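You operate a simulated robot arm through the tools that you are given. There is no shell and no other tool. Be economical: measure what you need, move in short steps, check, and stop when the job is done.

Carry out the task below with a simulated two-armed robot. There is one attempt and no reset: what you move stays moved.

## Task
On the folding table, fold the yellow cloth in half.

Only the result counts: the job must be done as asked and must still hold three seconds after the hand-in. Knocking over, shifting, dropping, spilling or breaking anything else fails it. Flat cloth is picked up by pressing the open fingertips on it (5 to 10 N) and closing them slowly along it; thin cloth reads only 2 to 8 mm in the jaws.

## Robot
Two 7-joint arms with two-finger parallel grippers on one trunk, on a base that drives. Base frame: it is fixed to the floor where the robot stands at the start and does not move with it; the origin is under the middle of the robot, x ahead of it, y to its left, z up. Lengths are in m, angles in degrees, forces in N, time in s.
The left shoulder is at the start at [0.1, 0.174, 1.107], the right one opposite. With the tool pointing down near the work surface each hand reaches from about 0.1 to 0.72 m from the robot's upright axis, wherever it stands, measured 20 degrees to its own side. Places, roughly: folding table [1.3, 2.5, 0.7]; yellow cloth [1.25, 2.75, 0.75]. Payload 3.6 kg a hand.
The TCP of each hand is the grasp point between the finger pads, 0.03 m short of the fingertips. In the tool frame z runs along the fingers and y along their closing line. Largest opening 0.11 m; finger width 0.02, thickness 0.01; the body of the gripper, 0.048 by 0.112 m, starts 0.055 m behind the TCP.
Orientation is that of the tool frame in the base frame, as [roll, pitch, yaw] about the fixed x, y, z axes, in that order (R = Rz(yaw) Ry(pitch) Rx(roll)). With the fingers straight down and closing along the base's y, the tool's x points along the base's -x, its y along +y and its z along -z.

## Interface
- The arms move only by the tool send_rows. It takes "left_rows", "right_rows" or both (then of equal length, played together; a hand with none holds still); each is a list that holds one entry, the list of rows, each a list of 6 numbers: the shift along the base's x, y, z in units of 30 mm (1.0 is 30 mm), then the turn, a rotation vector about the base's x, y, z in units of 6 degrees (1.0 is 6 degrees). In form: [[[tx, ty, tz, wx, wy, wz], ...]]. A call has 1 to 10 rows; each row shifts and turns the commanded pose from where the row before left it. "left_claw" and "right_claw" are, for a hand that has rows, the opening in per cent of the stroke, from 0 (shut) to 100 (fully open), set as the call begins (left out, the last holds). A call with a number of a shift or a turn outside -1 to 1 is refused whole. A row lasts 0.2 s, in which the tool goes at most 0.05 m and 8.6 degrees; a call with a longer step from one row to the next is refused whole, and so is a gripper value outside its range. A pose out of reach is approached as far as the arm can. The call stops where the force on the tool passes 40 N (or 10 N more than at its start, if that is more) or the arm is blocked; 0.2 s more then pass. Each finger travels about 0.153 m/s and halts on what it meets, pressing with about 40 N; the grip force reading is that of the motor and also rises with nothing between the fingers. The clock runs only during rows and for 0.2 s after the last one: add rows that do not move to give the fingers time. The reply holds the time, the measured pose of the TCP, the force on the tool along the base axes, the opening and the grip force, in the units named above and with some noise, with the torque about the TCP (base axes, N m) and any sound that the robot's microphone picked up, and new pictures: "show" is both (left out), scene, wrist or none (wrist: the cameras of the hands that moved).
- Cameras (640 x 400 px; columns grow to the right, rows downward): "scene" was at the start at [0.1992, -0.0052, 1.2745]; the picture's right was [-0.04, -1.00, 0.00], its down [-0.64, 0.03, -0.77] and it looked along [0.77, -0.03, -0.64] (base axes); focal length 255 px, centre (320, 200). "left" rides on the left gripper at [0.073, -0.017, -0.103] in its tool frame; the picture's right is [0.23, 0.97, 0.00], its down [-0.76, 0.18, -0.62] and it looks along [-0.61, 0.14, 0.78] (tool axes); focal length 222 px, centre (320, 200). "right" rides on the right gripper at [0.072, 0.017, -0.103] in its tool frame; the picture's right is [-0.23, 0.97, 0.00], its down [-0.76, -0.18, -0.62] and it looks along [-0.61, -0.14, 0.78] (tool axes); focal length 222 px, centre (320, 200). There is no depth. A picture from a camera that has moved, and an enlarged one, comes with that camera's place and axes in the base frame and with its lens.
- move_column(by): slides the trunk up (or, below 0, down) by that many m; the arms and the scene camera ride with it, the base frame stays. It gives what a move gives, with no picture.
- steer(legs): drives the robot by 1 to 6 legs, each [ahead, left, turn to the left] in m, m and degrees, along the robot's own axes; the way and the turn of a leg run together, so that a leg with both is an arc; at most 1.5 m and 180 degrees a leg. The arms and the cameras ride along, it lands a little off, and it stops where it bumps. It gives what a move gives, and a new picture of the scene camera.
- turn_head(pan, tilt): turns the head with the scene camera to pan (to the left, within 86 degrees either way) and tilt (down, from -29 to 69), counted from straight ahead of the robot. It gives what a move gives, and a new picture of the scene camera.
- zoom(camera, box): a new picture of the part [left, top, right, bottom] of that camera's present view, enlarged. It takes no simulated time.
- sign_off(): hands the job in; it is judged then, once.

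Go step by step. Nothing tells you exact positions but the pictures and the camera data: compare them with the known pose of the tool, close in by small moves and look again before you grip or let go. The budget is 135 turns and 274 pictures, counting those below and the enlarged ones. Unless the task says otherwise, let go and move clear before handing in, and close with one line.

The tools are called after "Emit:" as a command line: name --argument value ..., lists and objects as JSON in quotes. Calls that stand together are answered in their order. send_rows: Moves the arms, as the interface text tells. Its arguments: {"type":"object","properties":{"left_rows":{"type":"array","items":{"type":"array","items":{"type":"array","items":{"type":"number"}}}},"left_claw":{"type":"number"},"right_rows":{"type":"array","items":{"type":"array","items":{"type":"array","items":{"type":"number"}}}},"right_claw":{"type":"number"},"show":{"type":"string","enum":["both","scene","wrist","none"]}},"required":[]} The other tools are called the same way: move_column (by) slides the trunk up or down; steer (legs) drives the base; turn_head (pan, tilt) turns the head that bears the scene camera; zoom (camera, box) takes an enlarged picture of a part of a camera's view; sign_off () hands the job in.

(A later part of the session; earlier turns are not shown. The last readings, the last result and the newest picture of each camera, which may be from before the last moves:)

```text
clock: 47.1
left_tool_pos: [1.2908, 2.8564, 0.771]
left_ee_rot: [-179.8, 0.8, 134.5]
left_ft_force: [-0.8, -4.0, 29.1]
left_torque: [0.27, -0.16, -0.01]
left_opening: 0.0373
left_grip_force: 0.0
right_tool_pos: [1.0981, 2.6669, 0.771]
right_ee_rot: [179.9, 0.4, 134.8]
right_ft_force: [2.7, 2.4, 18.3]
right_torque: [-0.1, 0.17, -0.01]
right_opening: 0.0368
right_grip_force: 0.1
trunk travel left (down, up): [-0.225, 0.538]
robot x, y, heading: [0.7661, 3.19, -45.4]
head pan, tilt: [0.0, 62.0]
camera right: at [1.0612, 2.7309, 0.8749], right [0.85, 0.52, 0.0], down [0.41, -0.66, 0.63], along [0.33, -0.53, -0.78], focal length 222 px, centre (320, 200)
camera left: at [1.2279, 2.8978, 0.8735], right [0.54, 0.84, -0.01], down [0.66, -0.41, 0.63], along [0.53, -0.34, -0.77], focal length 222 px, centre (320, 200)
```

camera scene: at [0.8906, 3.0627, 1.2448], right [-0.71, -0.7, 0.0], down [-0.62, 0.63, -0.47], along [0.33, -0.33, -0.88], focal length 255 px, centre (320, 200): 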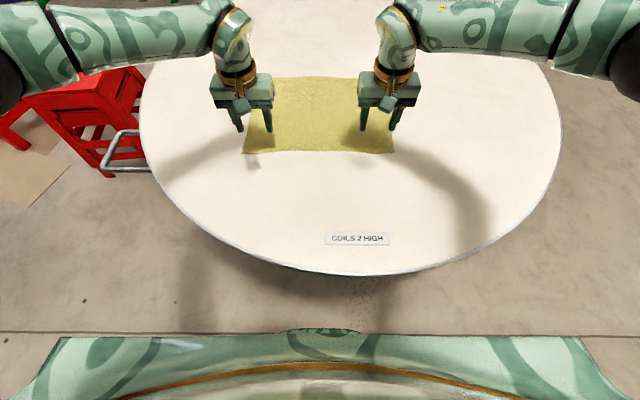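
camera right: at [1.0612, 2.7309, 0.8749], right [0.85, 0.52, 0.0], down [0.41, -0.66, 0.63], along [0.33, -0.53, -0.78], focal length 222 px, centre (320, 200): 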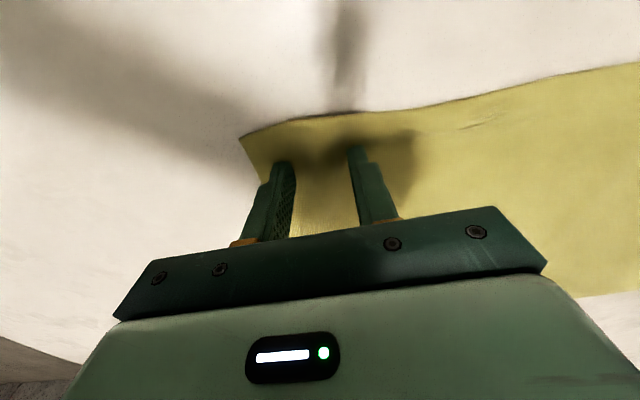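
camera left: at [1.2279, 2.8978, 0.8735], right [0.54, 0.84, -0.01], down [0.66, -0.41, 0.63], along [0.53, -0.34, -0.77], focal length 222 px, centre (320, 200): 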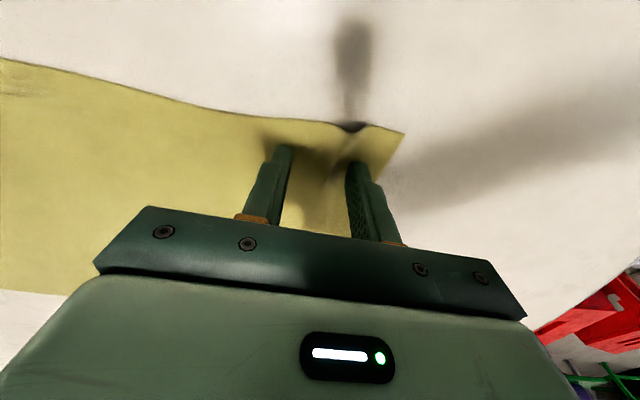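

The cloth is gathering between the fingers on both sides. I'll ease the force a bit and keep closing.

Emit:
send_rows --left_rows '[[[0, 0, 0.06, 0, 0, 0]]]' --right_rows '[[[0, 0, 0.03, 0, 0, 0]]]' --left_claw 26 --right_claw 26 --show "none"

Emit:
send_rows --left_rows '[[[0, 0, 0, 0, 0, 0]]]' --right_rows '[[[0, 0, 0, 0, 0, 0]]]' --left_claw 18 --right_claw 18 --show "none"

Emit:
send_rows --left_rows '[[[0, 0, 0, 0, 0, 0]]]' --right_rows '[[[0, 0, 0, 0, 0, 0]]]' --left_claw 10 --right_claw 10 --show "none"

Emit:
send_rows --left_rows '[[[0, 0, 0, 0, 0, 0], [0, 0, 0, 0, 0, 0]]]' --right_rows '[[[0, 0, 0, 0, 0, 0], [0, 0, 0, 0, 0, 0]]]' --left_claw 0 --right_claw 0 --show "wrist"

```text
clock: 47.5
left_tool_pos: [1.2908, 2.8571, 0.7722]
left_ee_rot: [-179.9, 0.7, 134.4]
left_ft_force: [-1.8, -4.3, 23.3]
left_torque: [0.1, 0.04, 0.02]
left_opening: 0.0286
left_grip_force: 0.1
right_tool_pos: [1.0993, 2.6674, 0.7713]
right_ee_rot: [179.9, 0.4, 134.7]
right_ft_force: [2.5, 1.9, 17.5]
right_torque: [0.02, 0.08, -0.01]
right_opening: 0.0284
right_grip_force: 0.1
trunk travel left (down, up): [-0.225, 0.538]
robot x, y, heading: [0.7669, 3.1929, -45.5]
head pan, tilt: [0.0, 62.0]
```

```text
clock: 47.9
left_tool_pos: [1.2911, 2.8566, 0.7711]
left_ee_rot: [-179.9, 0.8, 134.6]
left_ft_force: [-3.7, -2.8, 21.7]
left_torque: [0.08, 0.1, 0.03]
left_opening: 0.0196
left_grip_force: 0.2
right_tool_pos: [1.0993, 2.6681, 0.7705]
right_ee_rot: [179.9, 0.3, 134.8]
right_ft_force: [1.5, 1.7, 15.6]
right_torque: [0.06, 0.06, -0.01]
right_opening: 0.0195
right_grip_force: 0.1
trunk travel left (down, up): [-0.225, 0.538]
robot x, y, heading: [0.7652, 3.1947, -45.5]
head pan, tilt: [0.0, 62.0]
```

```text
clock: 48.3
left_tool_pos: [1.2918, 2.8569, 0.7706]
left_ee_rot: [-180.0, 0.7, 134.5]
left_ft_force: [-3.8, -2.1, 20.5]
left_torque: [0.12, 0.08, 0.04]
left_opening: 0.0106
left_grip_force: 0.0
right_tool_pos: [1.099, 2.6676, 0.7712]
right_ee_rot: [179.9, 0.4, 134.7]
right_ft_force: [1.2, 2.2, 15.3]
right_torque: [0.06, 0.01, -0.02]
right_opening: 0.0106
right_grip_force: 0.1
trunk travel left (down, up): [-0.225, 0.538]
robot x, y, heading: [0.7627, 3.1935, -45.1]
head pan, tilt: [0.0, 62.0]
```

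```text
clock: 48.9
left_tool_pos: [1.2926, 2.8584, 0.7713]
left_ee_rot: [-179.9, 0.7, 134.6]
left_ft_force: [-3.0, -0.6, 19.9]
left_torque: [0.12, 0.13, -0.02]
left_opening: 0.0022
left_grip_force: 40.5
right_tool_pos: [1.1004, 2.6691, 0.7707]
right_ee_rot: [179.9, 0.2, 134.8]
right_ft_force: [2.9, 3.6, 13.5]
right_torque: [0.15, -0.03, -0.05]
right_opening: 0.0019
right_grip_force: 40.1
trunk travel left (down, up): [-0.225, 0.538]
robot x, y, heading: [0.7659, 3.1896, -45.2]
head pan, tilt: [0.0, 62.0]
camera right: at [1.0618, 2.7313, 0.875], right [0.85, 0.52, 0.0], down [0.41, -0.66, 0.63], along [0.33, -0.53, -0.78], focal length 222 px, centre (320, 200)
camera left: at [1.2286, 2.8981, 0.8737], right [0.54, 0.84, 0.0], down [0.66, -0.41, 0.63], along [0.53, -0.34, -0.78], focal length 222 px, centre (320, 200)
```

right: 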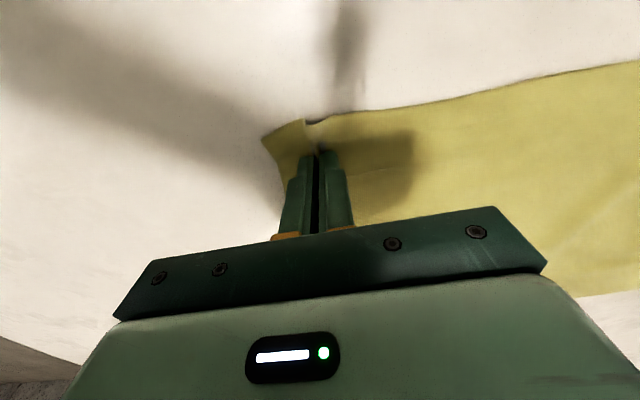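
left: 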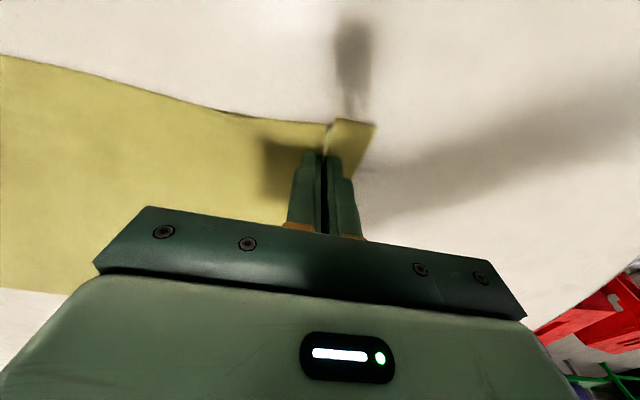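

Both jaws read ~2 mm with cloth between. I'll lift 15 mm and look.

Emit:
send_rows --left_rows '[[[0, 0, 0.2, 0, 0, 0], [0, 0, 0.3, 0, 0, 0], [0, 0, 0, 0, 0, 0]]]' --right_rows '[[[0, 0, 0.2, 0, 0, 0], [0, 0, 0.3, 0, 0, 0], [0, 0, 0, 0, 0, 0]]]'

```text
clock: 49.7
left_tool_pos: [1.2942, 2.8537, 0.7824]
left_ee_rot: [-179.9, 0.4, 134.5]
left_ft_force: [-2.3, -2.9, -0.5]
left_torque: [-0.1, 0.09, 0.0]
left_opening: 0.0019
left_grip_force: 40.2
right_tool_pos: [1.0998, 2.6661, 0.7842]
right_ee_rot: [-180.0, 0.1, 134.7]
right_ft_force: [2.2, 2.8, 0.0]
right_torque: [0.04, -0.07, 0.05]
right_opening: 0.0016
right_grip_force: 40.0
trunk travel left (down, up): [-0.225, 0.538]
robot x, y, heading: [0.7656, 3.1918, -45.3]
head pan, tilt: [0.0, 62.0]
camera scene: at [0.8903, 3.0632, 1.2448], right [-0.71, -0.7, 0.0], down [-0.62, 0.63, -0.47], along [0.33, -0.33, -0.88], focal length 255 px, centre (320, 200)
camera right: at [1.0632, 2.7293, 0.8878], right [0.85, 0.52, 0.0], down [0.41, -0.67, 0.62], along [0.33, -0.53, -0.78], focal length 222 px, centre (320, 200)
camera left: at [1.23, 2.8959, 0.8867], right [0.54, 0.84, 0.0], down [0.66, -0.41, 0.63], along [0.53, -0.34, -0.78], focal length 222 px, centre (320, 200)
```

scene: 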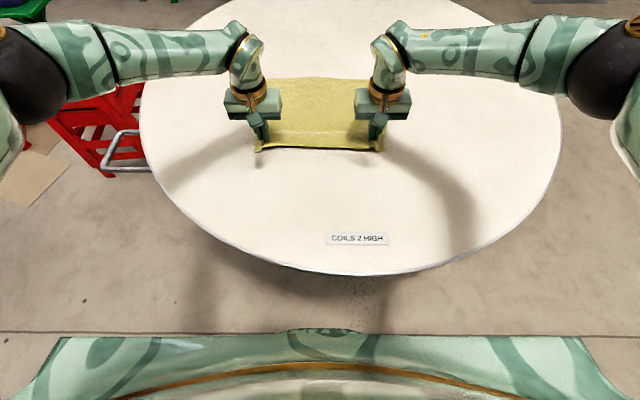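
right: 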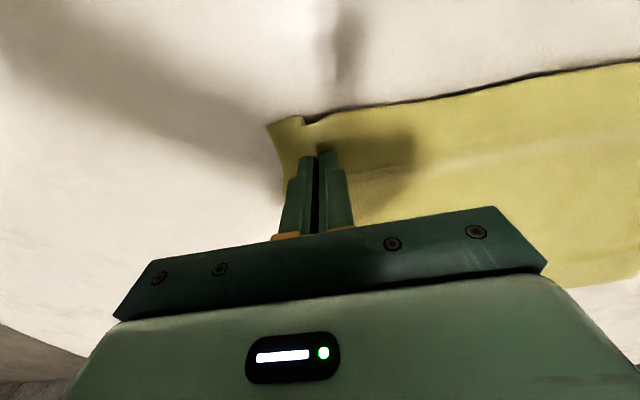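
left: 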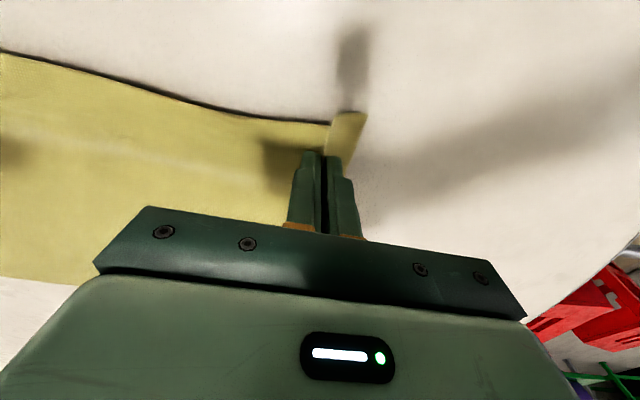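

Both corners are held. Dragging the cloth 0.17 m towards me, low over the table.

Emit:
send_rows --left_rows '[[[-0.5, 0.5, 0, 0, 0, 0], [-0.5, 0.5, 0, 0, 0, 0], [-0.5, 0.5, 0, 0, 0, 0], [-0.5, 0.5, 0, 0, 0, 0], [-0.5, 0.5, 0, 0, 0, 0], [-0.5, 0.5, 0, 0, 0, 0], [-0.5, 0.5, 0, 0, 0, 0], [-0.5, 0.5, 0, 0, 0, 0], [0, 0, 0, 0, 0, 0]]]' --right_rows '[[[-0.5, 0.5, 0, 0, 0, 0], [-0.5, 0.5, 0, 0, 0, 0], [-0.5, 0.5, 0, 0, 0, 0], [-0.5, 0.5, 0, 0, 0, 0], [-0.5, 0.5, 0, 0, 0, 0], [-0.5, 0.5, 0, 0, 0, 0], [-0.5, 0.5, 0, 0, 0, 0], [-0.5, 0.5, 0, 0, 0, 0], [0, 0, 0, 0, 0, 0]]]'

```text
clock: 51.7
left_tool_pos: [1.1729, 2.9757, 0.785]
left_ee_rot: [-179.9, 0.5, 134.5]
left_ft_force: [-1.8, -2.0, 0.3]
left_torque: [-0.07, 0.1, -0.02]
left_opening: 0.002
left_grip_force: 39.8
right_tool_pos: [0.981, 2.7876, 0.7837]
right_ee_rot: [180.0, 0.1, 134.7]
right_ft_force: [2.4, 1.5, 0.1]
right_torque: [0.04, -0.04, 0.04]
right_opening: 0.0016
right_grip_force: 39.9
trunk travel left (down, up): [-0.225, 0.538]
robot x, y, heading: [0.7642, 3.1901, -45.4]
head pan, tilt: [0.0, 62.0]
camera scene: at [0.8902, 3.0634, 1.2449], right [-0.71, -0.7, 0.0], down [-0.62, 0.63, -0.47], along [0.33, -0.33, -0.88], focal length 255 px, centre (320, 200)
camera right: at [0.9428, 2.8505, 0.8882], right [0.85, 0.52, 0.0], down [0.41, -0.67, 0.63], along [0.33, -0.53, -0.78], focal length 222 px, centre (320, 200)
camera left: at [1.1094, 3.0166, 0.8877], right [0.54, 0.84, 0.0], down [0.66, -0.41, 0.63], along [0.53, -0.34, -0.78], focal length 222 px, centre (320, 200)
```

scene: 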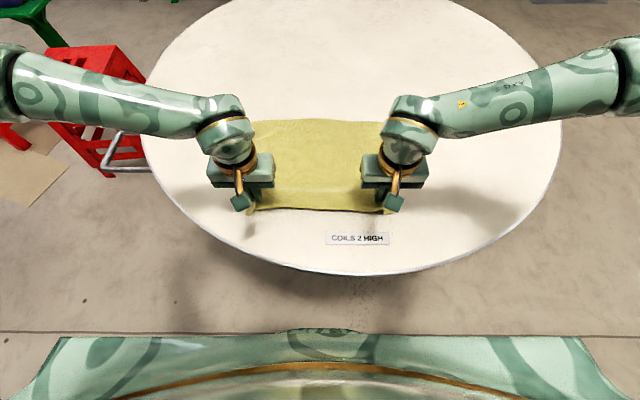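
right: 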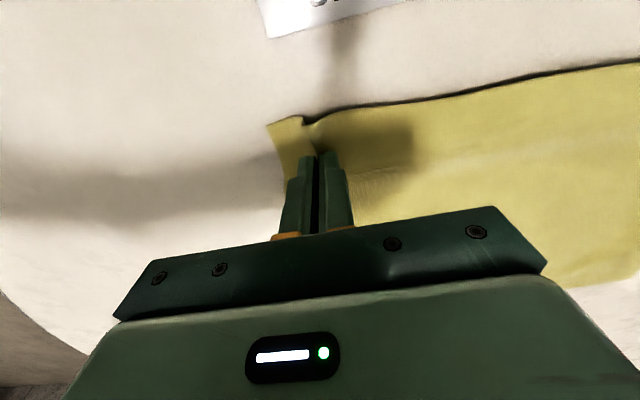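
left: 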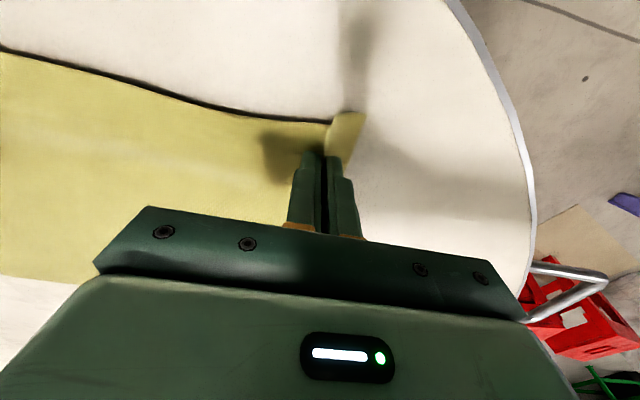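

Near grip line at 0.44 m, far edge at ~0.69 m; crease should be at ~0.556. I'll start the fold arc, tilting fingers forward as I go (first half).

Emit:
send_rows --left_rows '[[[0.04, -0.04, 0.5, -0.267, -0.263, 0], [0.04, -0.04, 0.5, -0.267, -0.263, 0], [0.17, -0.17, 0.46, -0.267, -0.263, 0], [0.17, -0.17, 0.46, -0.267, -0.263, 0], [0.275, -0.28, 0.36, -0.267, -0.263, 0], [0.275, -0.28, 0.36, -0.267, -0.263, 0], [0.355, -0.36, 0.22, -0.267, -0.263, 0], [0.355, -0.36, 0.22, -0.267, -0.263, 0], [0.4, -0.405, 0.07, -0.267, -0.263, 0], [0.4, -0.405, 0.07, -0.267, -0.263, 0]]]' --right_rows '[[[0.04, -0.04, 0.5, -0.267, -0.263, 0], [0.04, -0.04, 0.5, -0.267, -0.263, 0], [0.17, -0.17, 0.46, -0.267, -0.263, 0], [0.17, -0.17, 0.46, -0.267, -0.263, 0], [0.275, -0.28, 0.36, -0.267, -0.263, 0], [0.275, -0.28, 0.36, -0.267, -0.263, 0], [0.355, -0.36, 0.22, -0.267, -0.263, 0], [0.355, -0.36, 0.22, -0.267, -0.263, 0], [0.4, -0.405, 0.07, -0.267, -0.263, 0], [0.4, -0.405, 0.07, -0.267, -0.263, 0]]]'

```text
clock: 53.9
left_tool_pos: [1.2492, 2.9004, 0.8818]
left_ee_rot: [180.0, 23.0, 134.4]
left_ft_force: [-2.9, -2.8, -0.8]
left_torque: [-0.08, 0.07, -0.06]
left_opening: 0.0021
left_grip_force: 40.2
right_tool_pos: [1.0562, 2.7104, 0.8799]
right_ee_rot: [180.0, 22.7, 134.7]
right_ft_force: [2.1, 2.6, 0.6]
right_torque: [0.04, -0.08, 0.04]
right_opening: 0.0018
right_grip_force: 40.1
trunk travel left (down, up): [-0.225, 0.538]
robot x, y, heading: [0.7649, 3.1901, -45.0]
head pan, tilt: [0.0, 62.0]
camera scene: at [0.8902, 3.0633, 1.2449], right [-0.71, -0.7, 0.0], down [-0.62, 0.63, -0.47], along [0.33, -0.33, -0.88], focal length 255 px, centre (320, 200)
camera right: at [0.9941, 2.798, 0.9481], right [0.84, 0.54, 0.09], down [0.2, -0.45, 0.87], along [0.51, -0.71, -0.49], focal length 222 px, centre (320, 200)
camera left: at [1.161, 2.9641, 0.9487], right [0.55, 0.83, -0.09], down [0.45, -0.2, 0.87], along [0.71, -0.52, -0.48], focal length 222 px, centre (320, 200)
```

scene: 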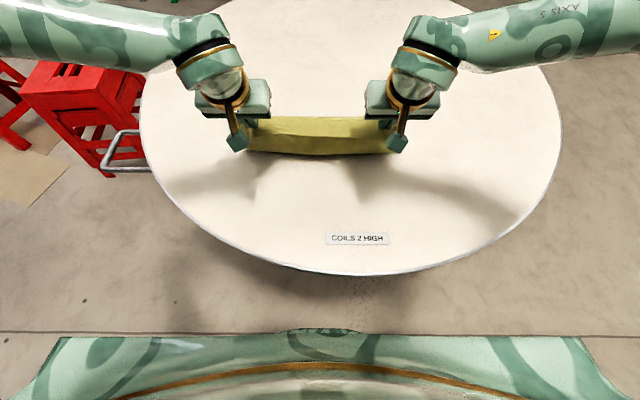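
right: 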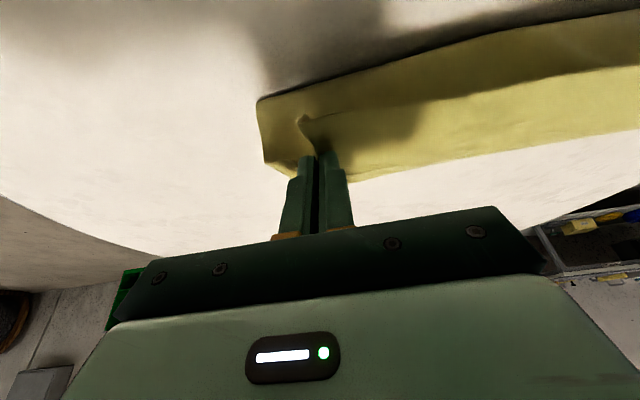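
left: 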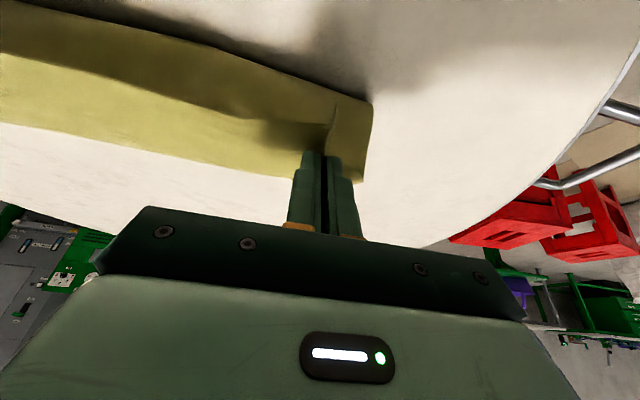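

The cloth is standing nicely. Second half of the arc, ending just above the far edge.

Emit:
send_rows --left_rows '[[[0.395, -0.4, -0.1, -0.267, -0.263, 0], [0.395, -0.4, -0.1, -0.267, -0.263, 0], [0.36, -0.365, -0.25, -0.267, -0.263, 0], [0.36, -0.365, -0.25, -0.267, -0.263, 0], [0.28, -0.285, -0.39, -0.267, -0.263, 0], [0.28, -0.285, -0.39, -0.267, -0.263, 0], [0.17, -0.175, -0.49, -0.267, -0.263, 0], [0.17, -0.175, -0.49, -0.267, -0.263, 0], [0.045, -0.045, -0.2, -0.267, -0.263, 0], [0.045, -0.045, -0.2, -0.267, -0.263, 0]]]' --right_rows '[[[0.395, -0.4, -0.1, -0.267, -0.263, 0], [0.395, -0.4, -0.1, -0.267, -0.263, 0], [0.36, -0.365, -0.25, -0.267, -0.263, 0], [0.36, -0.365, -0.25, -0.267, -0.263, 0], [0.28, -0.285, -0.39, -0.267, -0.263, 0], [0.28, -0.285, -0.39, -0.267, -0.263, 0], [0.17, -0.175, -0.49, -0.267, -0.263, 0], [0.17, -0.175, -0.49, -0.267, -0.263, 0], [0.045, -0.045, -0.2, -0.267, -0.263, 0], [0.045, -0.045, -0.2, -0.267, -0.263, 0]]]'

Emit:
zoom --camera "scene" --box '[200, 50, 440, 200]'

```text
clock: 56.1
left_tool_pos: [1.3233, 2.8246, 0.7953]
left_ee_rot: [-180.0, 45.5, 134.5]
left_ft_force: [-2.2, -2.8, 0.5]
left_torque: [-0.03, 0.07, -0.07]
left_opening: 0.0022
left_grip_force: 39.7
right_tool_pos: [1.1321, 2.634, 0.7958]
right_ee_rot: [-179.9, 45.2, 134.7]
right_ft_force: [1.7, 1.6, 0.2]
right_torque: [0.02, -0.02, 0.1]
right_opening: 0.0016
right_grip_force: 40.3
trunk travel left (down, up): [-0.225, 0.538]
robot x, y, heading: [0.762, 3.1935, -45.4]
head pan, tilt: [0.0, 62.0]
camera scene: at [0.8901, 3.0633, 1.245], right [-0.71, -0.7, 0.0], down [-0.62, 0.63, -0.47], along [0.33, -0.33, -0.88], focal length 255 px, centre (320, 200)
camera right: at [1.0564, 2.7347, 0.8175], right [0.8, 0.57, 0.16], down [-0.06, -0.19, 0.98], along [0.59, -0.8, -0.12], focal length 222 px, centre (320, 200)
camera left: at [1.2232, 2.901, 0.8159], right [0.58, 0.8, -0.16], down [0.19, 0.06, 0.98], along [0.79, -0.6, -0.11], focal length 222 px, centre (320, 200)
```

scene: 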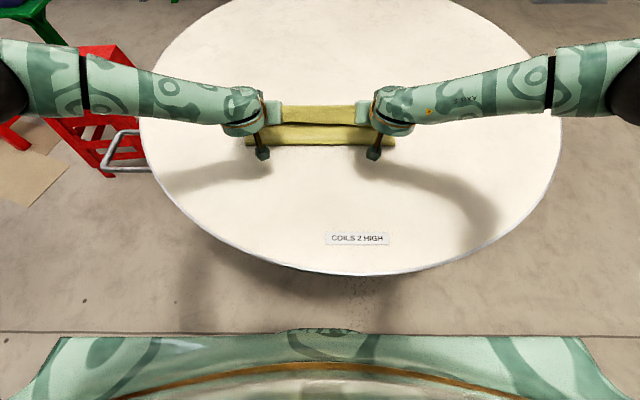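
right: 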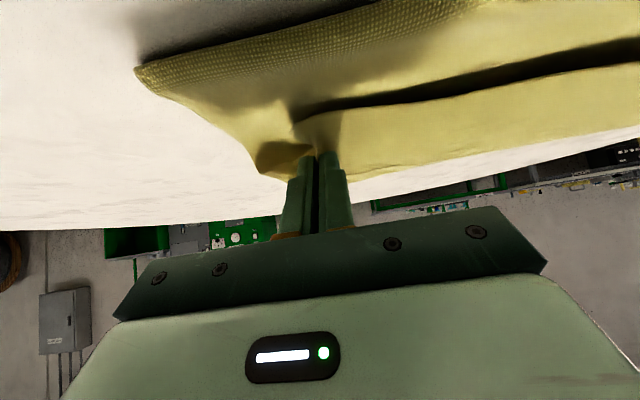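
left: 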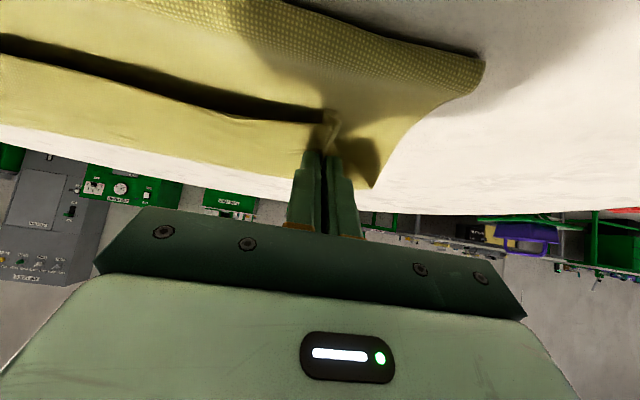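

```text
2.67 times, centred on (320, 125) of scene
camera zoom: at [0.8901, 3.0633, 1.245], right [-0.71, -0.7, 0.0], down [-0.62, 0.63, -0.47], along [0.33, -0.33, -0.88], focal length 680 px, centre (320, 400)
```

zoom: 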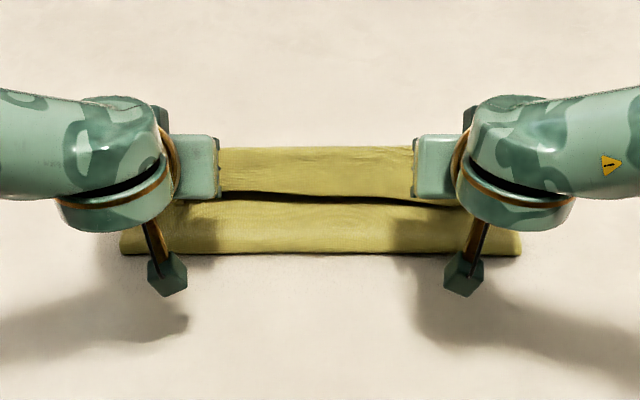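

The cloth slid forward a bit: the crease is at ~0.61 m, far edge at ~0.745 m, while the held edge sits at ~0.68. I'll advance 5 cm to take up the slack and look again.

Emit:
send_rows --left_rows '[[[0.24, -0.24, 0.05, 0, 0, 0], [0.24, -0.24, 0, 0, 0, 0], [0.24, -0.24, 0, 0, 0, 0], [0.24, -0.24, 0, 0, 0, 0], [0.24, -0.24, 0, 0, 0, 0], [0, 0, 0, 0, 0, 0]]]' --right_rows '[[[0.24, -0.24, 0.05, 0, 0, 0], [0.24, -0.24, 0, 0, 0, 0], [0.24, -0.24, 0, 0, 0, 0], [0.24, -0.24, 0, 0, 0, 0], [0.24, -0.24, 0, 0, 0, 0], [0, 0, 0, 0, 0, 0]]]' --show "wrist"

Emit:
zoom --camera "scene" --box '[200, 50, 440, 200]'

```text
clock: 57.5
left_tool_pos: [1.3592, 2.7886, 0.7969]
left_ee_rot: [179.9, 45.5, 134.4]
left_ft_force: [-2.9, -2.4, -0.4]
left_torque: [-0.01, 0.05, -0.1]
left_opening: 0.0024
left_grip_force: 40.4
right_tool_pos: [1.1677, 2.5986, 0.7966]
right_ee_rot: [179.9, 45.1, 134.8]
right_ft_force: [3.5, 2.1, 0.4]
right_torque: [0.06, -0.07, 0.07]
right_opening: 0.0017
right_grip_force: 40.4
trunk travel left (down, up): [-0.225, 0.538]
robot x, y, heading: [0.7661, 3.1943, -45.3]
head pan, tilt: [0.0, 62.0]
camera right: at [1.0921, 2.6988, 0.8188], right [0.8, 0.57, 0.16], down [-0.06, -0.19, 0.98], along [0.59, -0.8, -0.12], focal length 222 px, centre (320, 200)
camera left: at [1.2596, 2.8654, 0.8176], right [0.58, 0.8, -0.16], down [0.19, 0.06, 0.98], along [0.79, -0.6, -0.12], focal length 222 px, centre (320, 200)
```

right: 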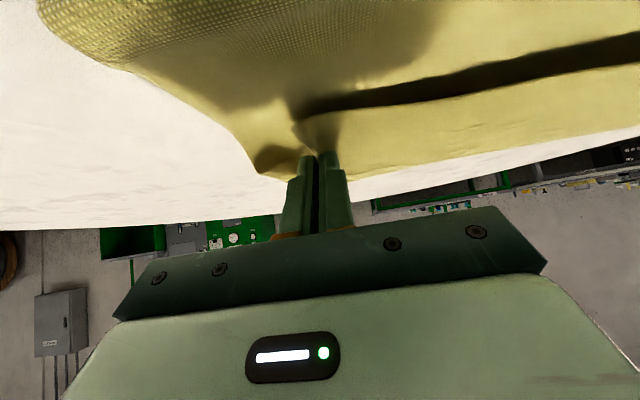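
left: 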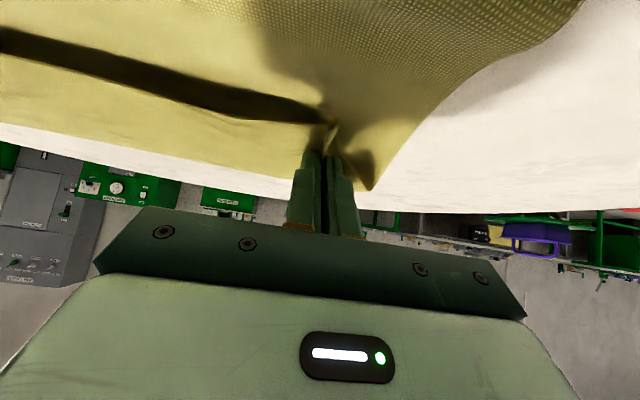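

```text
2.67 times, centred on (320, 125) of scene
camera zoom: at [0.89, 3.0635, 1.245], right [-0.71, -0.7, 0.0], down [-0.62, 0.63, -0.47], along [0.33, -0.33, -0.88], focal length 680 px, centre (320, 400)
```

zoom: 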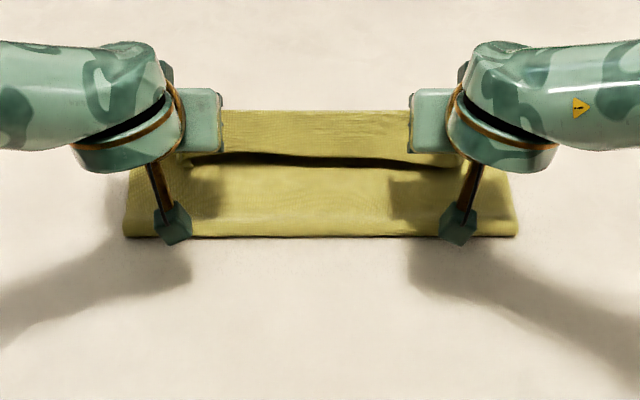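

The forward-tilted fingers made the cloth bulge ahead of the tips (a Z-shape) rather than fold over. I'll raise back to the hanging state with the fingers straight down, then redo the lay-down with the sheet taut.

Emit:
send_rows --left_rows '[[[-0.2, 0.2, 0.45, 0.534, 0.527, 0], [-0.2, 0.2, 0.45, 0.534, 0.527, 0], [-0.2, 0.2, 0.45, 0.534, 0.527, 0], [-0.2, 0.2, 0.45, 0.534, 0.527, 0], [-0.2, 0.2, 0.45, 0.534, 0.527, 0], [-0.48, 0.488, 0.05, 0.534, 0.527, 0], [-0.48, 0.488, 0.05, 0.534, 0.527, 0], [-0.48, 0.488, 0.05, 0.534, 0.527, 0], [-0.48, 0.488, 0.05, 0.534, 0.527, 0], [-0.48, 0.488, 0.05, 0.534, 0.527, 0]]]' --right_rows '[[[-0.2, 0.2, 0.45, 0.534, 0.527, 0], [-0.2, 0.2, 0.45, 0.534, 0.527, 0], [-0.2, 0.2, 0.45, 0.534, 0.527, 0], [-0.2, 0.2, 0.45, 0.534, 0.527, 0], [-0.2, 0.2, 0.45, 0.534, 0.527, 0], [-0.48, 0.488, 0.05, 0.534, 0.527, 0], [-0.48, 0.488, 0.05, 0.534, 0.527, 0], [-0.48, 0.488, 0.05, 0.534, 0.527, 0], [-0.48, 0.488, 0.05, 0.534, 0.527, 0], [-0.48, 0.488, 0.05, 0.534, 0.527, 0]]]'

Emit:
zoom --camera "scene" --box '[200, 50, 440, 200]'

```text
clock: 59.7
left_tool_pos: [1.2551, 2.8917, 0.8714]
left_ee_rot: [-179.9, 0.5, 134.5]
left_ft_force: [-2.0, -2.9, -0.2]
left_torque: [-0.07, 0.04, -0.03]
left_opening: 0.0019
left_grip_force: 39.7
right_tool_pos: [1.0641, 2.702, 0.8724]
right_ee_rot: [179.9, 0.0, 134.7]
right_ft_force: [1.6, 2.1, -0.6]
right_torque: [0.09, -0.05, 0.01]
right_opening: 0.0018
right_grip_force: 40.0
trunk travel left (down, up): [-0.225, 0.538]
robot x, y, heading: [0.7638, 3.1899, -45.2]
head pan, tilt: [0.0, 62.0]
camera scene: at [0.8899, 3.0636, 1.245], right [-0.71, -0.7, 0.0], down [-0.62, 0.63, -0.47], along [0.33, -0.33, -0.88], focal length 255 px, centre (320, 200)
camera right: at [1.0264, 2.7656, 0.9763], right [0.85, 0.52, 0.0], down [0.41, -0.67, 0.62], along [0.33, -0.53, -0.78], focal length 222 px, centre (320, 200)
camera left: at [1.192, 2.9328, 0.9747], right [0.54, 0.84, 0.0], down [0.66, -0.41, 0.63], along [0.53, -0.34, -0.78], focal length 222 px, centre (320, 200)
```

scene: 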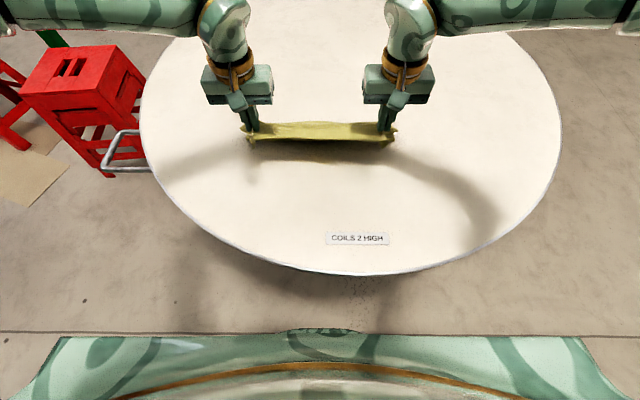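
right: 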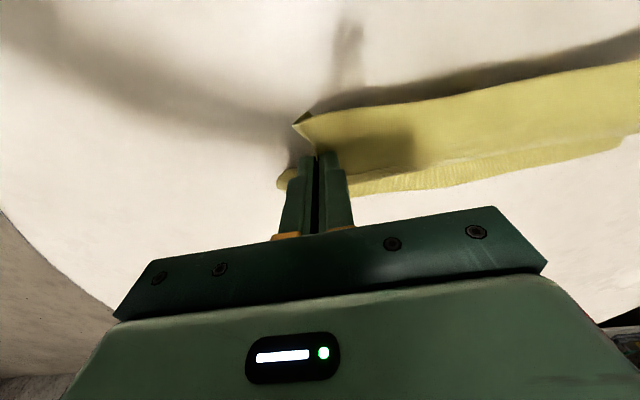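
left: 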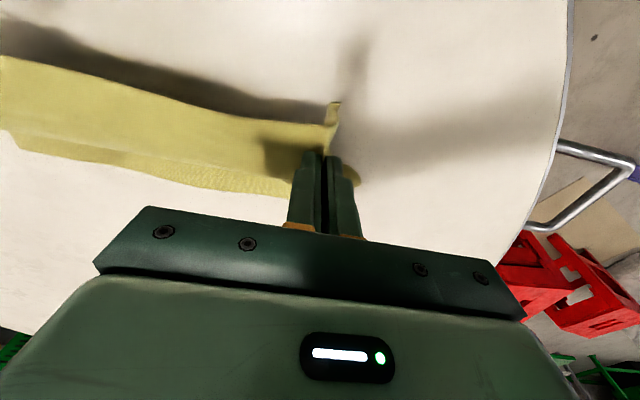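

```text
2.67 times, centred on (320, 125) of scene
camera zoom: at [0.8899, 3.0636, 1.245], right [-0.71, -0.7, 0.0], down [-0.62, 0.63, -0.47], along [0.33, -0.33, -0.88], focal length 680 px, centre (320, 400)
```

zoom: 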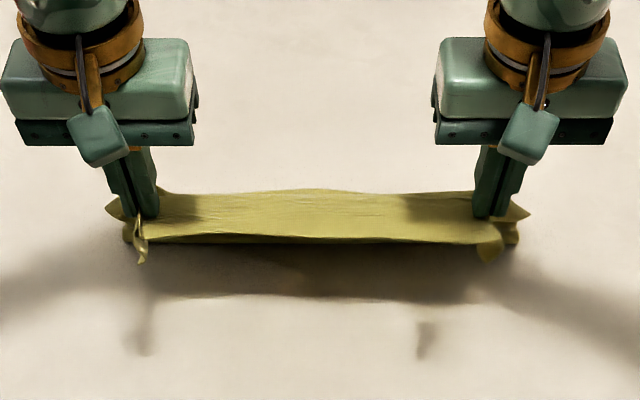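

The sheet is now bunched below the hands. A cleaner way that suits the grip: lift the cloth fully so it hangs straight, set its lower hem on the table near me, lay the lower half going away, then bring the held edge back towards me over it. Lifting now.

Emit:
send_rows --left_rows '[[[-0.29, 0.296, 0.75, 0, 0, 0], [-0.29, 0.296, 0.75, 0, 0, 0], [-0.29, 0.296, 0.75, 0, 0, 0], [-0.29, 0.296, 0.75, 0, 0, 0], [-0.29, 0.296, 0.75, 0, 0, 0], [-0.29, 0.296, 0.75, 0, 0, 0], [-0.29, 0.296, 0.75, 0, 0, 0], [-0.29, 0.296, 0.75, 0, 0, 0], [0, 0, 0, 0, 0, 0], [0, 0, 0, 0, 0, 0]]]' --right_rows '[[[-0.29, 0.296, 0.75, 0, 0, 0], [-0.29, 0.296, 0.75, 0, 0, 0], [-0.29, 0.296, 0.75, 0, 0, 0], [-0.29, 0.296, 0.75, 0, 0, 0], [-0.29, 0.296, 0.75, 0, 0, 0], [-0.29, 0.296, 0.75, 0, 0, 0], [-0.29, 0.296, 0.75, 0, 0, 0], [-0.29, 0.296, 0.75, 0, 0, 0], [0, 0, 0, 0, 0, 0], [0, 0, 0, 0, 0, 0]]]'

```text
clock: 61.9
left_tool_pos: [1.1866, 2.9637, 1.0524]
left_ee_rot: [-179.9, 0.4, 134.5]
left_ft_force: [-3.3, -3.7, -0.3]
left_torque: [-0.12, 0.09, -0.03]
left_opening: 0.0023
left_grip_force: 40.2
right_tool_pos: [0.9942, 2.773, 1.0518]
right_ee_rot: [179.9, 0.3, 134.7]
right_ft_force: [3.7, 4.2, -0.4]
right_torque: [0.1, -0.11, 0.0]
right_opening: 0.0021
right_grip_force: 40.0
trunk travel left (down, up): [-0.225, 0.538]
robot x, y, heading: [0.7625, 3.1936, -45.5]
head pan, tilt: [0.0, 62.0]
camera scene: at [0.8897, 3.0638, 1.2451], right [-0.71, -0.7, 0.0], down [-0.62, 0.63, -0.47], along [0.33, -0.33, -0.88], focal length 255 px, centre (320, 200)
camera right: at [0.9557, 2.8366, 1.1568], right [0.85, 0.52, 0.0], down [0.41, -0.66, 0.63], along [0.33, -0.53, -0.78], focal length 222 px, centre (320, 200)
camera left: at [1.1228, 3.0045, 1.1551], right [0.54, 0.84, 0.0], down [0.66, -0.41, 0.63], along [0.53, -0.34, -0.78], focal length 222 px, centre (320, 200)
```

scene: 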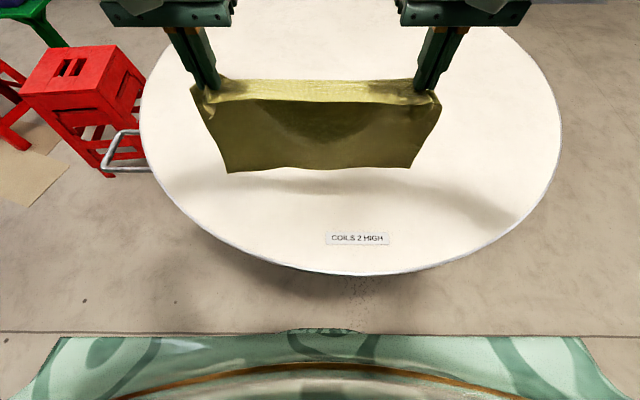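
right: 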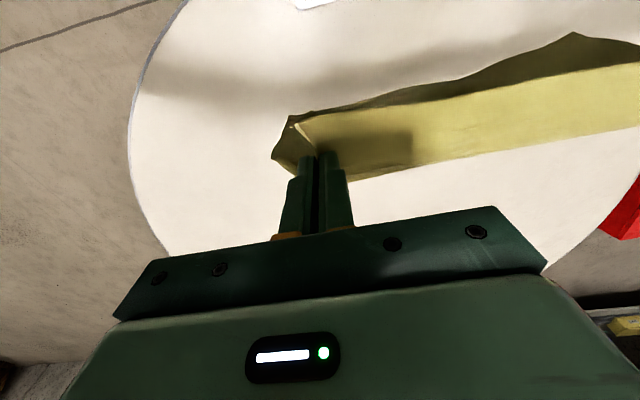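
left: 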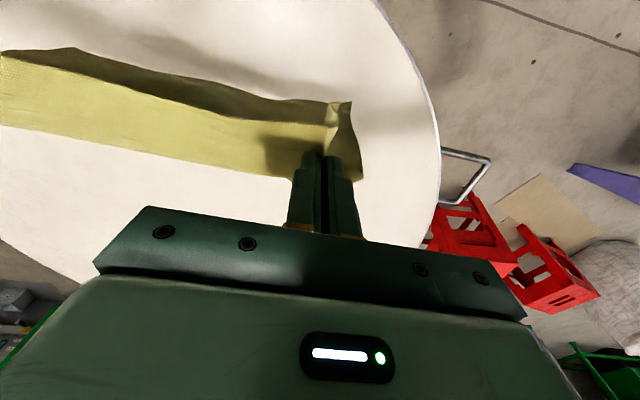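

The cloth hangs straight with its hem about 9 cm above the table at ~0.47 m. I'll lower until the hem touches.

Emit:
send_rows --left_rows '[[[0, 0, -0.5, 0, 0, 0], [0, 0, -0.5, 0, 0, 0], [0, 0, -0.5, 0, 0, 0], [0, 0, -0.5, 0, 0, 0], [0, 0, -0.5, 0, 0, 0], [0, 0, -0.4, 0, 0, 0], [0, 0, 0, 0, 0, 0]]]' --right_rows '[[[0, 0, -0.5, 0, 0, 0], [0, 0, -0.5, 0, 0, 0], [0, 0, -0.5, 0, 0, 0], [0, 0, -0.5, 0, 0, 0], [0, 0, -0.5, 0, 0, 0], [0, 0, -0.4, 0, 0, 0], [0, 0, 0, 0, 0, 0]]]' --show "scene"

```text
clock: 63.5
left_tool_pos: [1.1871, 2.9635, 0.965]
left_ee_rot: [-179.9, 0.5, 134.5]
left_ft_force: [-3.6, -4.6, 0.0]
left_torque: [-0.12, 0.13, -0.01]
left_opening: 0.0024
left_grip_force: 40.0
right_tool_pos: [0.9942, 2.7726, 0.9647]
right_ee_rot: [179.9, 0.2, 134.8]
right_ft_force: [3.4, 3.1, -0.1]
right_torque: [0.16, -0.12, 0.02]
right_opening: 0.0016
right_grip_force: 40.7
trunk travel left (down, up): [-0.225, 0.538]
robot x, y, heading: [0.7654, 3.1914, -45.4]
head pan, tilt: [0.0, 62.0]
camera scene: at [0.8899, 3.0637, 1.2451], right [-0.71, -0.7, 0.0], down [-0.62, 0.63, -0.47], along [0.33, -0.33, -0.88], focal length 255 px, centre (320, 200)
```

scene: 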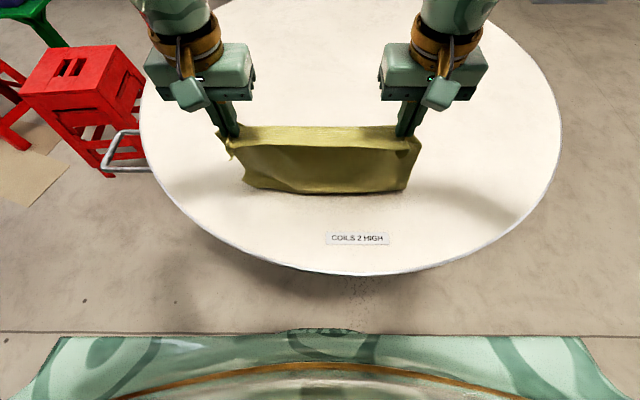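

The hem is touching at ~0.475 m. Now move away from me while lowering so the lower half lays down forwards.

Emit:
send_rows --left_rows '[[[0.234, -0.237, -0.32, 0, 0, 0], [0.234, -0.237, -0.32, 0, 0, 0], [0.234, -0.237, -0.32, 0, 0, 0], [0.234, -0.237, -0.32, 0, 0, 0], [0, 0, 0, 0, 0, 0]]]' --right_rows '[[[0.234, -0.237, -0.32, 0, 0, 0], [0.234, -0.237, -0.32, 0, 0, 0], [0.234, -0.237, -0.32, 0, 0, 0], [0.234, -0.237, -0.32, 0, 0, 0], [0, 0, 0, 0, 0, 0]]]' --show "none"

Emit:
zoom --camera "scene" --box '[200, 80, 440, 230]'

```text
clock: 64.7
left_tool_pos: [1.2144, 2.9349, 0.9258]
left_ee_rot: [-179.9, 0.5, 134.5]
left_ft_force: [-3.5, -1.8, 0.1]
left_torque: [-0.07, 0.14, -0.05]
left_opening: 0.002
left_grip_force: 39.5
right_tool_pos: [1.0218, 2.7454, 0.9244]
right_ee_rot: [179.9, 0.2, 134.7]
right_ft_force: [2.1, 3.0, 1.0]
right_torque: [0.1, -0.07, 0.0]
right_opening: 0.0017
right_grip_force: 40.0
trunk travel left (down, up): [-0.225, 0.538]
robot x, y, heading: [0.7644, 3.1945, -45.5]
head pan, tilt: [0.0, 62.0]
```

```text
2.67 times, centred on (320, 155) of scene
camera zoom: at [0.8898, 3.0638, 1.2451], right [-0.71, -0.7, 0.0], down [-0.62, 0.63, -0.47], along [0.33, -0.33, -0.88], focal length 680 px, centre (320, 320)
```

zoom: 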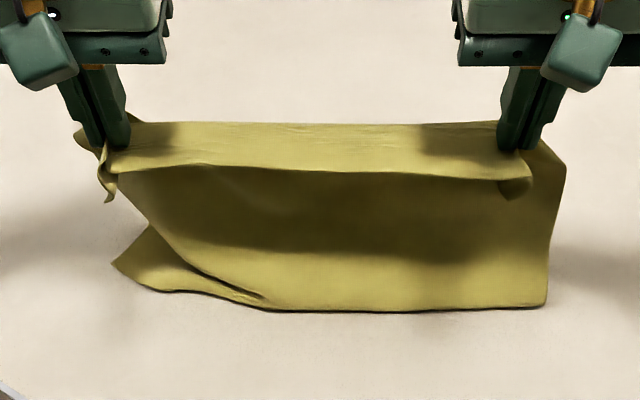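

The hem is anchored, but its left corner buckled. I'll lift clear again, back up, and lay it with more forward motion so the hem trails straight.

Emit:
send_rows --left_rows '[[[-0.1, 0.1, 0.6, 0, 0, 0], [-0.3, 0.3, 0.6, 0, 0, 0], [-0.4, 0.4, 0.6, 0, 0, 0], [-0.5, 0.5, 0.6, 0, 0, 0], [-0.5, 0.5, 0.6, 0, 0, 0], [-0.54, 0.57, 0.3, 0, 0, 0], [0, 0, 0, 0, 0, 0], [0, 0, 0, 0, 0, 0], [0, 0, 0, 0, 0, 0]]]' --right_rows '[[[-0.1, 0.1, 0.6, 0, 0, 0], [-0.3, 0.3, 0.6, 0, 0, 0], [-0.4, 0.4, 0.6, 0, 0, 0], [-0.5, 0.5, 0.6, 0, 0, 0], [-0.5, 0.5, 0.6, 0, 0, 0], [-0.54, 0.57, 0.3, 0, 0, 0], [0, 0, 0, 0, 0, 0], [0, 0, 0, 0, 0, 0], [0, 0, 0, 0, 0, 0]]]' --show "scene"

```text
clock: 66.7
left_tool_pos: [1.1444, 3.0037, 1.027]
left_ee_rot: [180.0, 0.5, 134.6]
left_ft_force: [-3.5, -2.8, 0.6]
left_torque: [-0.08, 0.09, -0.06]
left_opening: 0.0018
left_grip_force: 39.9
right_tool_pos: [0.952, 2.8151, 1.0253]
right_ee_rot: [179.9, 0.2, 134.7]
right_ft_force: [2.5, 2.8, -0.5]
right_torque: [0.08, -0.08, 0.02]
right_opening: 0.0019
right_grip_force: 39.7
trunk travel left (down, up): [-0.225, 0.538]
robot x, y, heading: [0.7641, 3.1899, -45.2]
head pan, tilt: [0.0, 62.0]
camera scene: at [0.89, 3.0635, 1.245], right [-0.71, -0.7, 0.0], down [-0.62, 0.63, -0.47], along [0.33, -0.33, -0.88], focal length 255 px, centre (320, 200)
```

scene: 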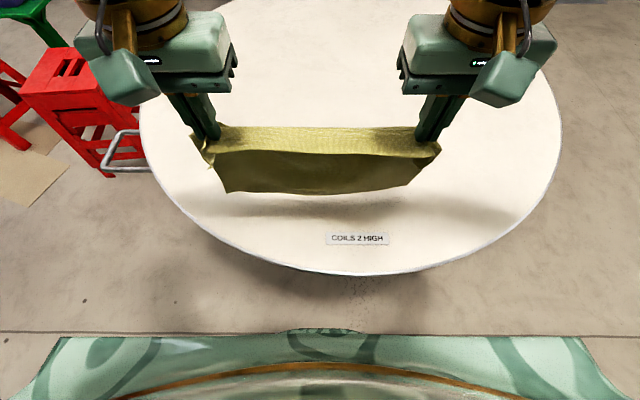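

Emit:
send_rows --left_rows '[[[0.23, -0.23, -0.5, 0, 0, 0], [0.23, -0.23, -0.5, 0, 0, 0], [0.23, -0.23, -0.5, 0, 0, 0], [0.4, -0.4, -0.4, 0, 0, 0], [0.4, -0.4, -0.4, 0, 0, 0], [0.4, -0.4, -0.4, 0, 0, 0], [0.4, -0.4, -0.4, 0, 0, 0], [0, 0, 0, 0, 0, 0]]]' --right_rows '[[[0.23, -0.23, -0.5, 0, 0, 0], [0.23, -0.23, -0.5, 0, 0, 0], [0.23, -0.23, -0.5, 0, 0, 0], [0.4, -0.4, -0.4, 0, 0, 0], [0.4, -0.4, -0.4, 0, 0, 0], [0.4, -0.4, -0.4, 0, 0, 0], [0.4, -0.4, -0.4, 0, 0, 0], [0, 0, 0, 0, 0, 0]]]' --show "none"

Emit:
zoom --camera "scene" --box '[200, 80, 440, 230]'

```text
clock: 68.5
left_tool_pos: [1.2147, 2.9377, 0.9332]
left_ee_rot: [-179.9, 0.5, 134.3]
left_ft_force: [-2.5, -3.0, -0.2]
left_torque: [-0.09, 0.09, -0.04]
left_opening: 0.0019
left_grip_force: 39.9
right_tool_pos: [1.0224, 2.7465, 0.9333]
right_ee_rot: [180.0, 0.2, 134.7]
right_ft_force: [2.9, 3.0, -0.6]
right_torque: [0.07, -0.1, 0.0]
right_opening: 0.0019
right_grip_force: 39.1
trunk travel left (down, up): [-0.225, 0.538]
robot x, y, heading: [0.7598, 3.1905, -45.1]
head pan, tilt: [0.0, 62.0]
```

```text
2.67 times, centred on (320, 155) of scene
camera zoom: at [0.8897, 3.0639, 1.2451], right [-0.71, -0.7, 0.0], down [-0.62, 0.63, -0.47], along [0.33, -0.33, -0.88], focal length 680 px, centre (320, 320)
```

zoom: 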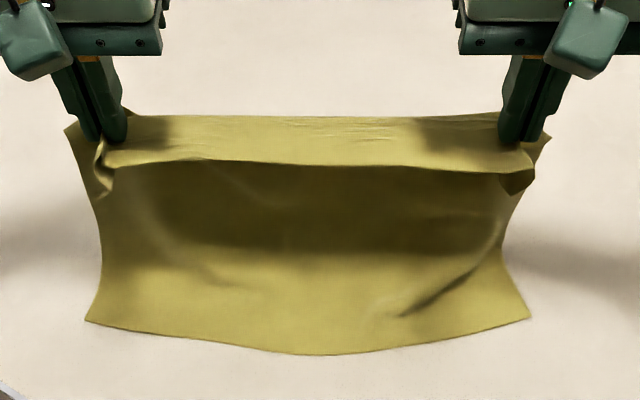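

The hem is now flat and straight at ~0.44 m. Continuing forward and down to complete the lower half.

Emit:
send_rows --left_rows '[[[0.234, -0.237, -0.45, 0, 0, 0], [0.234, -0.237, -0.45, 0, 0, 0], [0.234, -0.237, -0.45, 0, 0, 0], [0.05, -0.05, -0.5, 0, 0, 0], [0.05, -0.05, -0.5, 0, 0, 0], [0, 0, 0, 0, 0, 0]]]' --right_rows '[[[0.234, -0.237, -0.45, 0, 0, 0], [0.234, -0.237, -0.45, 0, 0, 0], [0.234, -0.237, -0.45, 0, 0, 0], [0.05, -0.05, -0.5, 0, 0, 0], [0.05, -0.05, -0.5, 0, 0, 0], [0, 0, 0, 0, 0, 0]]]' --show "none"

Emit:
zoom --camera "scene" --box '[200, 80, 440, 230]'

```text
clock: 69.9
left_tool_pos: [1.2383, 2.9116, 0.8611]
left_ee_rot: [-179.8, 0.6, 134.5]
left_ft_force: [-2.3, -1.7, -0.5]
left_torque: [-0.06, 0.03, -0.01]
left_opening: 0.0021
left_grip_force: 39.7
right_tool_pos: [1.0467, 2.7238, 0.8624]
right_ee_rot: [179.9, 0.2, 134.7]
right_ft_force: [2.0, 1.3, 0.5]
right_torque: [0.01, -0.06, -0.01]
right_opening: 0.0017
right_grip_force: 40.3
trunk travel left (down, up): [-0.225, 0.538]
robot x, y, heading: [0.7628, 3.1934, -45.0]
head pan, tilt: [0.0, 62.0]
```

```text
2.67 times, centred on (320, 155) of scene
camera zoom: at [0.8898, 3.0637, 1.2451], right [-0.71, -0.7, 0.0], down [-0.62, 0.63, -0.47], along [0.33, -0.33, -0.88], focal length 680 px, centre (320, 320)
```

zoom: 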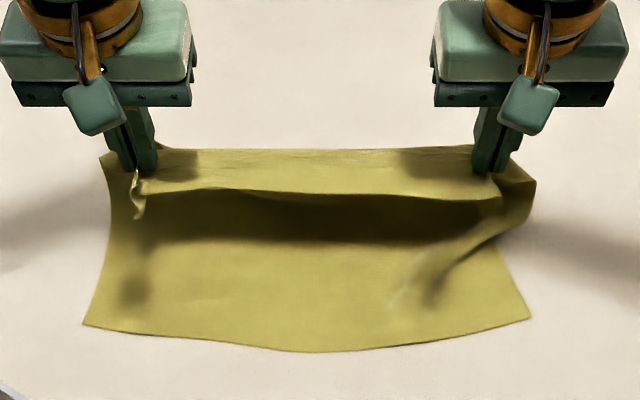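

Looks good. Now bring the held edge back towards me and down onto the hem.

Emit:
send_rows --left_rows '[[[-0.176, 0.178, -0.4, 0, 0, 0], [-0.176, 0.178, -0.4, 0, 0, 0], [-0.234, 0.237, -0.33, 0, 0, 0], [-0.234, 0.237, -0.33, 0, 0, 0], [-0.234, 0.237, -0.27, 0, 0, 0], [-0.234, 0.237, -0.27, 0, 0, 0], [-0.1, 0.1, -0.1, 0, 0, 0], [0, 0, 0, 0, 0, 0]]]' --right_rows '[[[-0.176, 0.178, -0.4, 0, 0, 0], [-0.176, 0.178, -0.4, 0, 0, 0], [-0.234, 0.237, -0.33, 0, 0, 0], [-0.234, 0.237, -0.33, 0, 0, 0], [-0.234, 0.237, -0.27, 0, 0, 0], [-0.234, 0.237, -0.27, 0, 0, 0], [-0.1, 0.1, -0.1, 0, 0, 0], [0, 0, 0, 0, 0, 0]]]' --show "wrist"

Emit:
zoom --camera "scene" --box '[200, 80, 440, 230]'

```text
clock: 71.7
left_tool_pos: [1.1967, 2.9541, 0.8015]
left_ee_rot: [-179.9, 0.6, 134.5]
left_ft_force: [-3.3, -3.5, 0.5]
left_torque: [-0.09, 0.13, 0.01]
left_opening: 0.002
left_grip_force: 39.8
right_tool_pos: [1.0048, 2.7642, 0.7975]
right_ee_rot: [179.9, 0.2, 134.7]
right_ft_force: [3.0, 3.3, -0.1]
right_torque: [0.07, -0.07, -0.01]
right_opening: 0.0018
right_grip_force: 40.1
trunk travel left (down, up): [-0.225, 0.538]
robot x, y, heading: [0.764, 3.1957, -45.0]
head pan, tilt: [0.0, 62.0]
camera right: at [0.9661, 2.8277, 0.9019], right [0.85, 0.52, 0.0], down [0.41, -0.67, 0.63], along [0.33, -0.53, -0.78], focal length 222 px, centre (320, 200)
camera left: at [1.1332, 2.995, 0.9028], right [0.54, 0.84, 0.0], down [0.66, -0.41, 0.63], along [0.53, -0.34, -0.78], focal length 222 px, centre (320, 200)
```

right: 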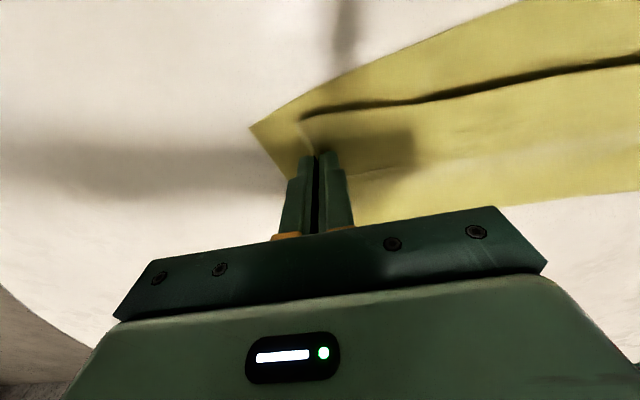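
left: 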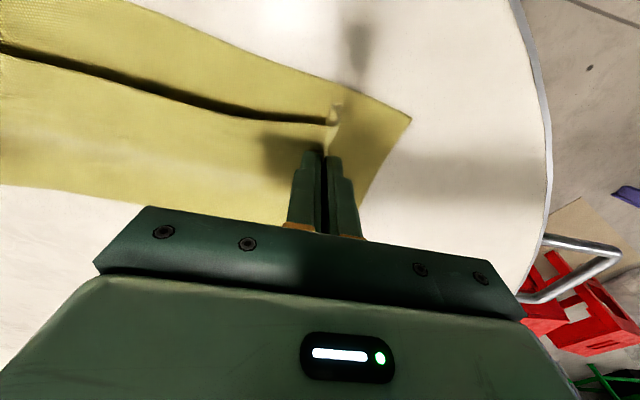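

```text
2.67 times, centred on (320, 155) of scene
camera zoom: at [0.89, 3.0635, 1.245], right [-0.71, -0.7, 0.0], down [-0.62, 0.63, -0.47], along [0.33, -0.33, -0.88], focal length 680 px, centre (320, 320)
```

zoom: 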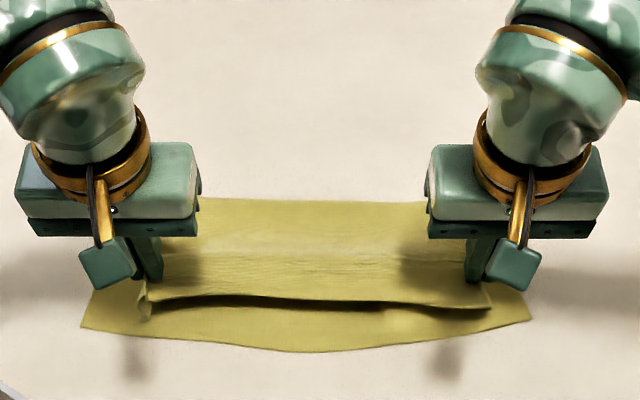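

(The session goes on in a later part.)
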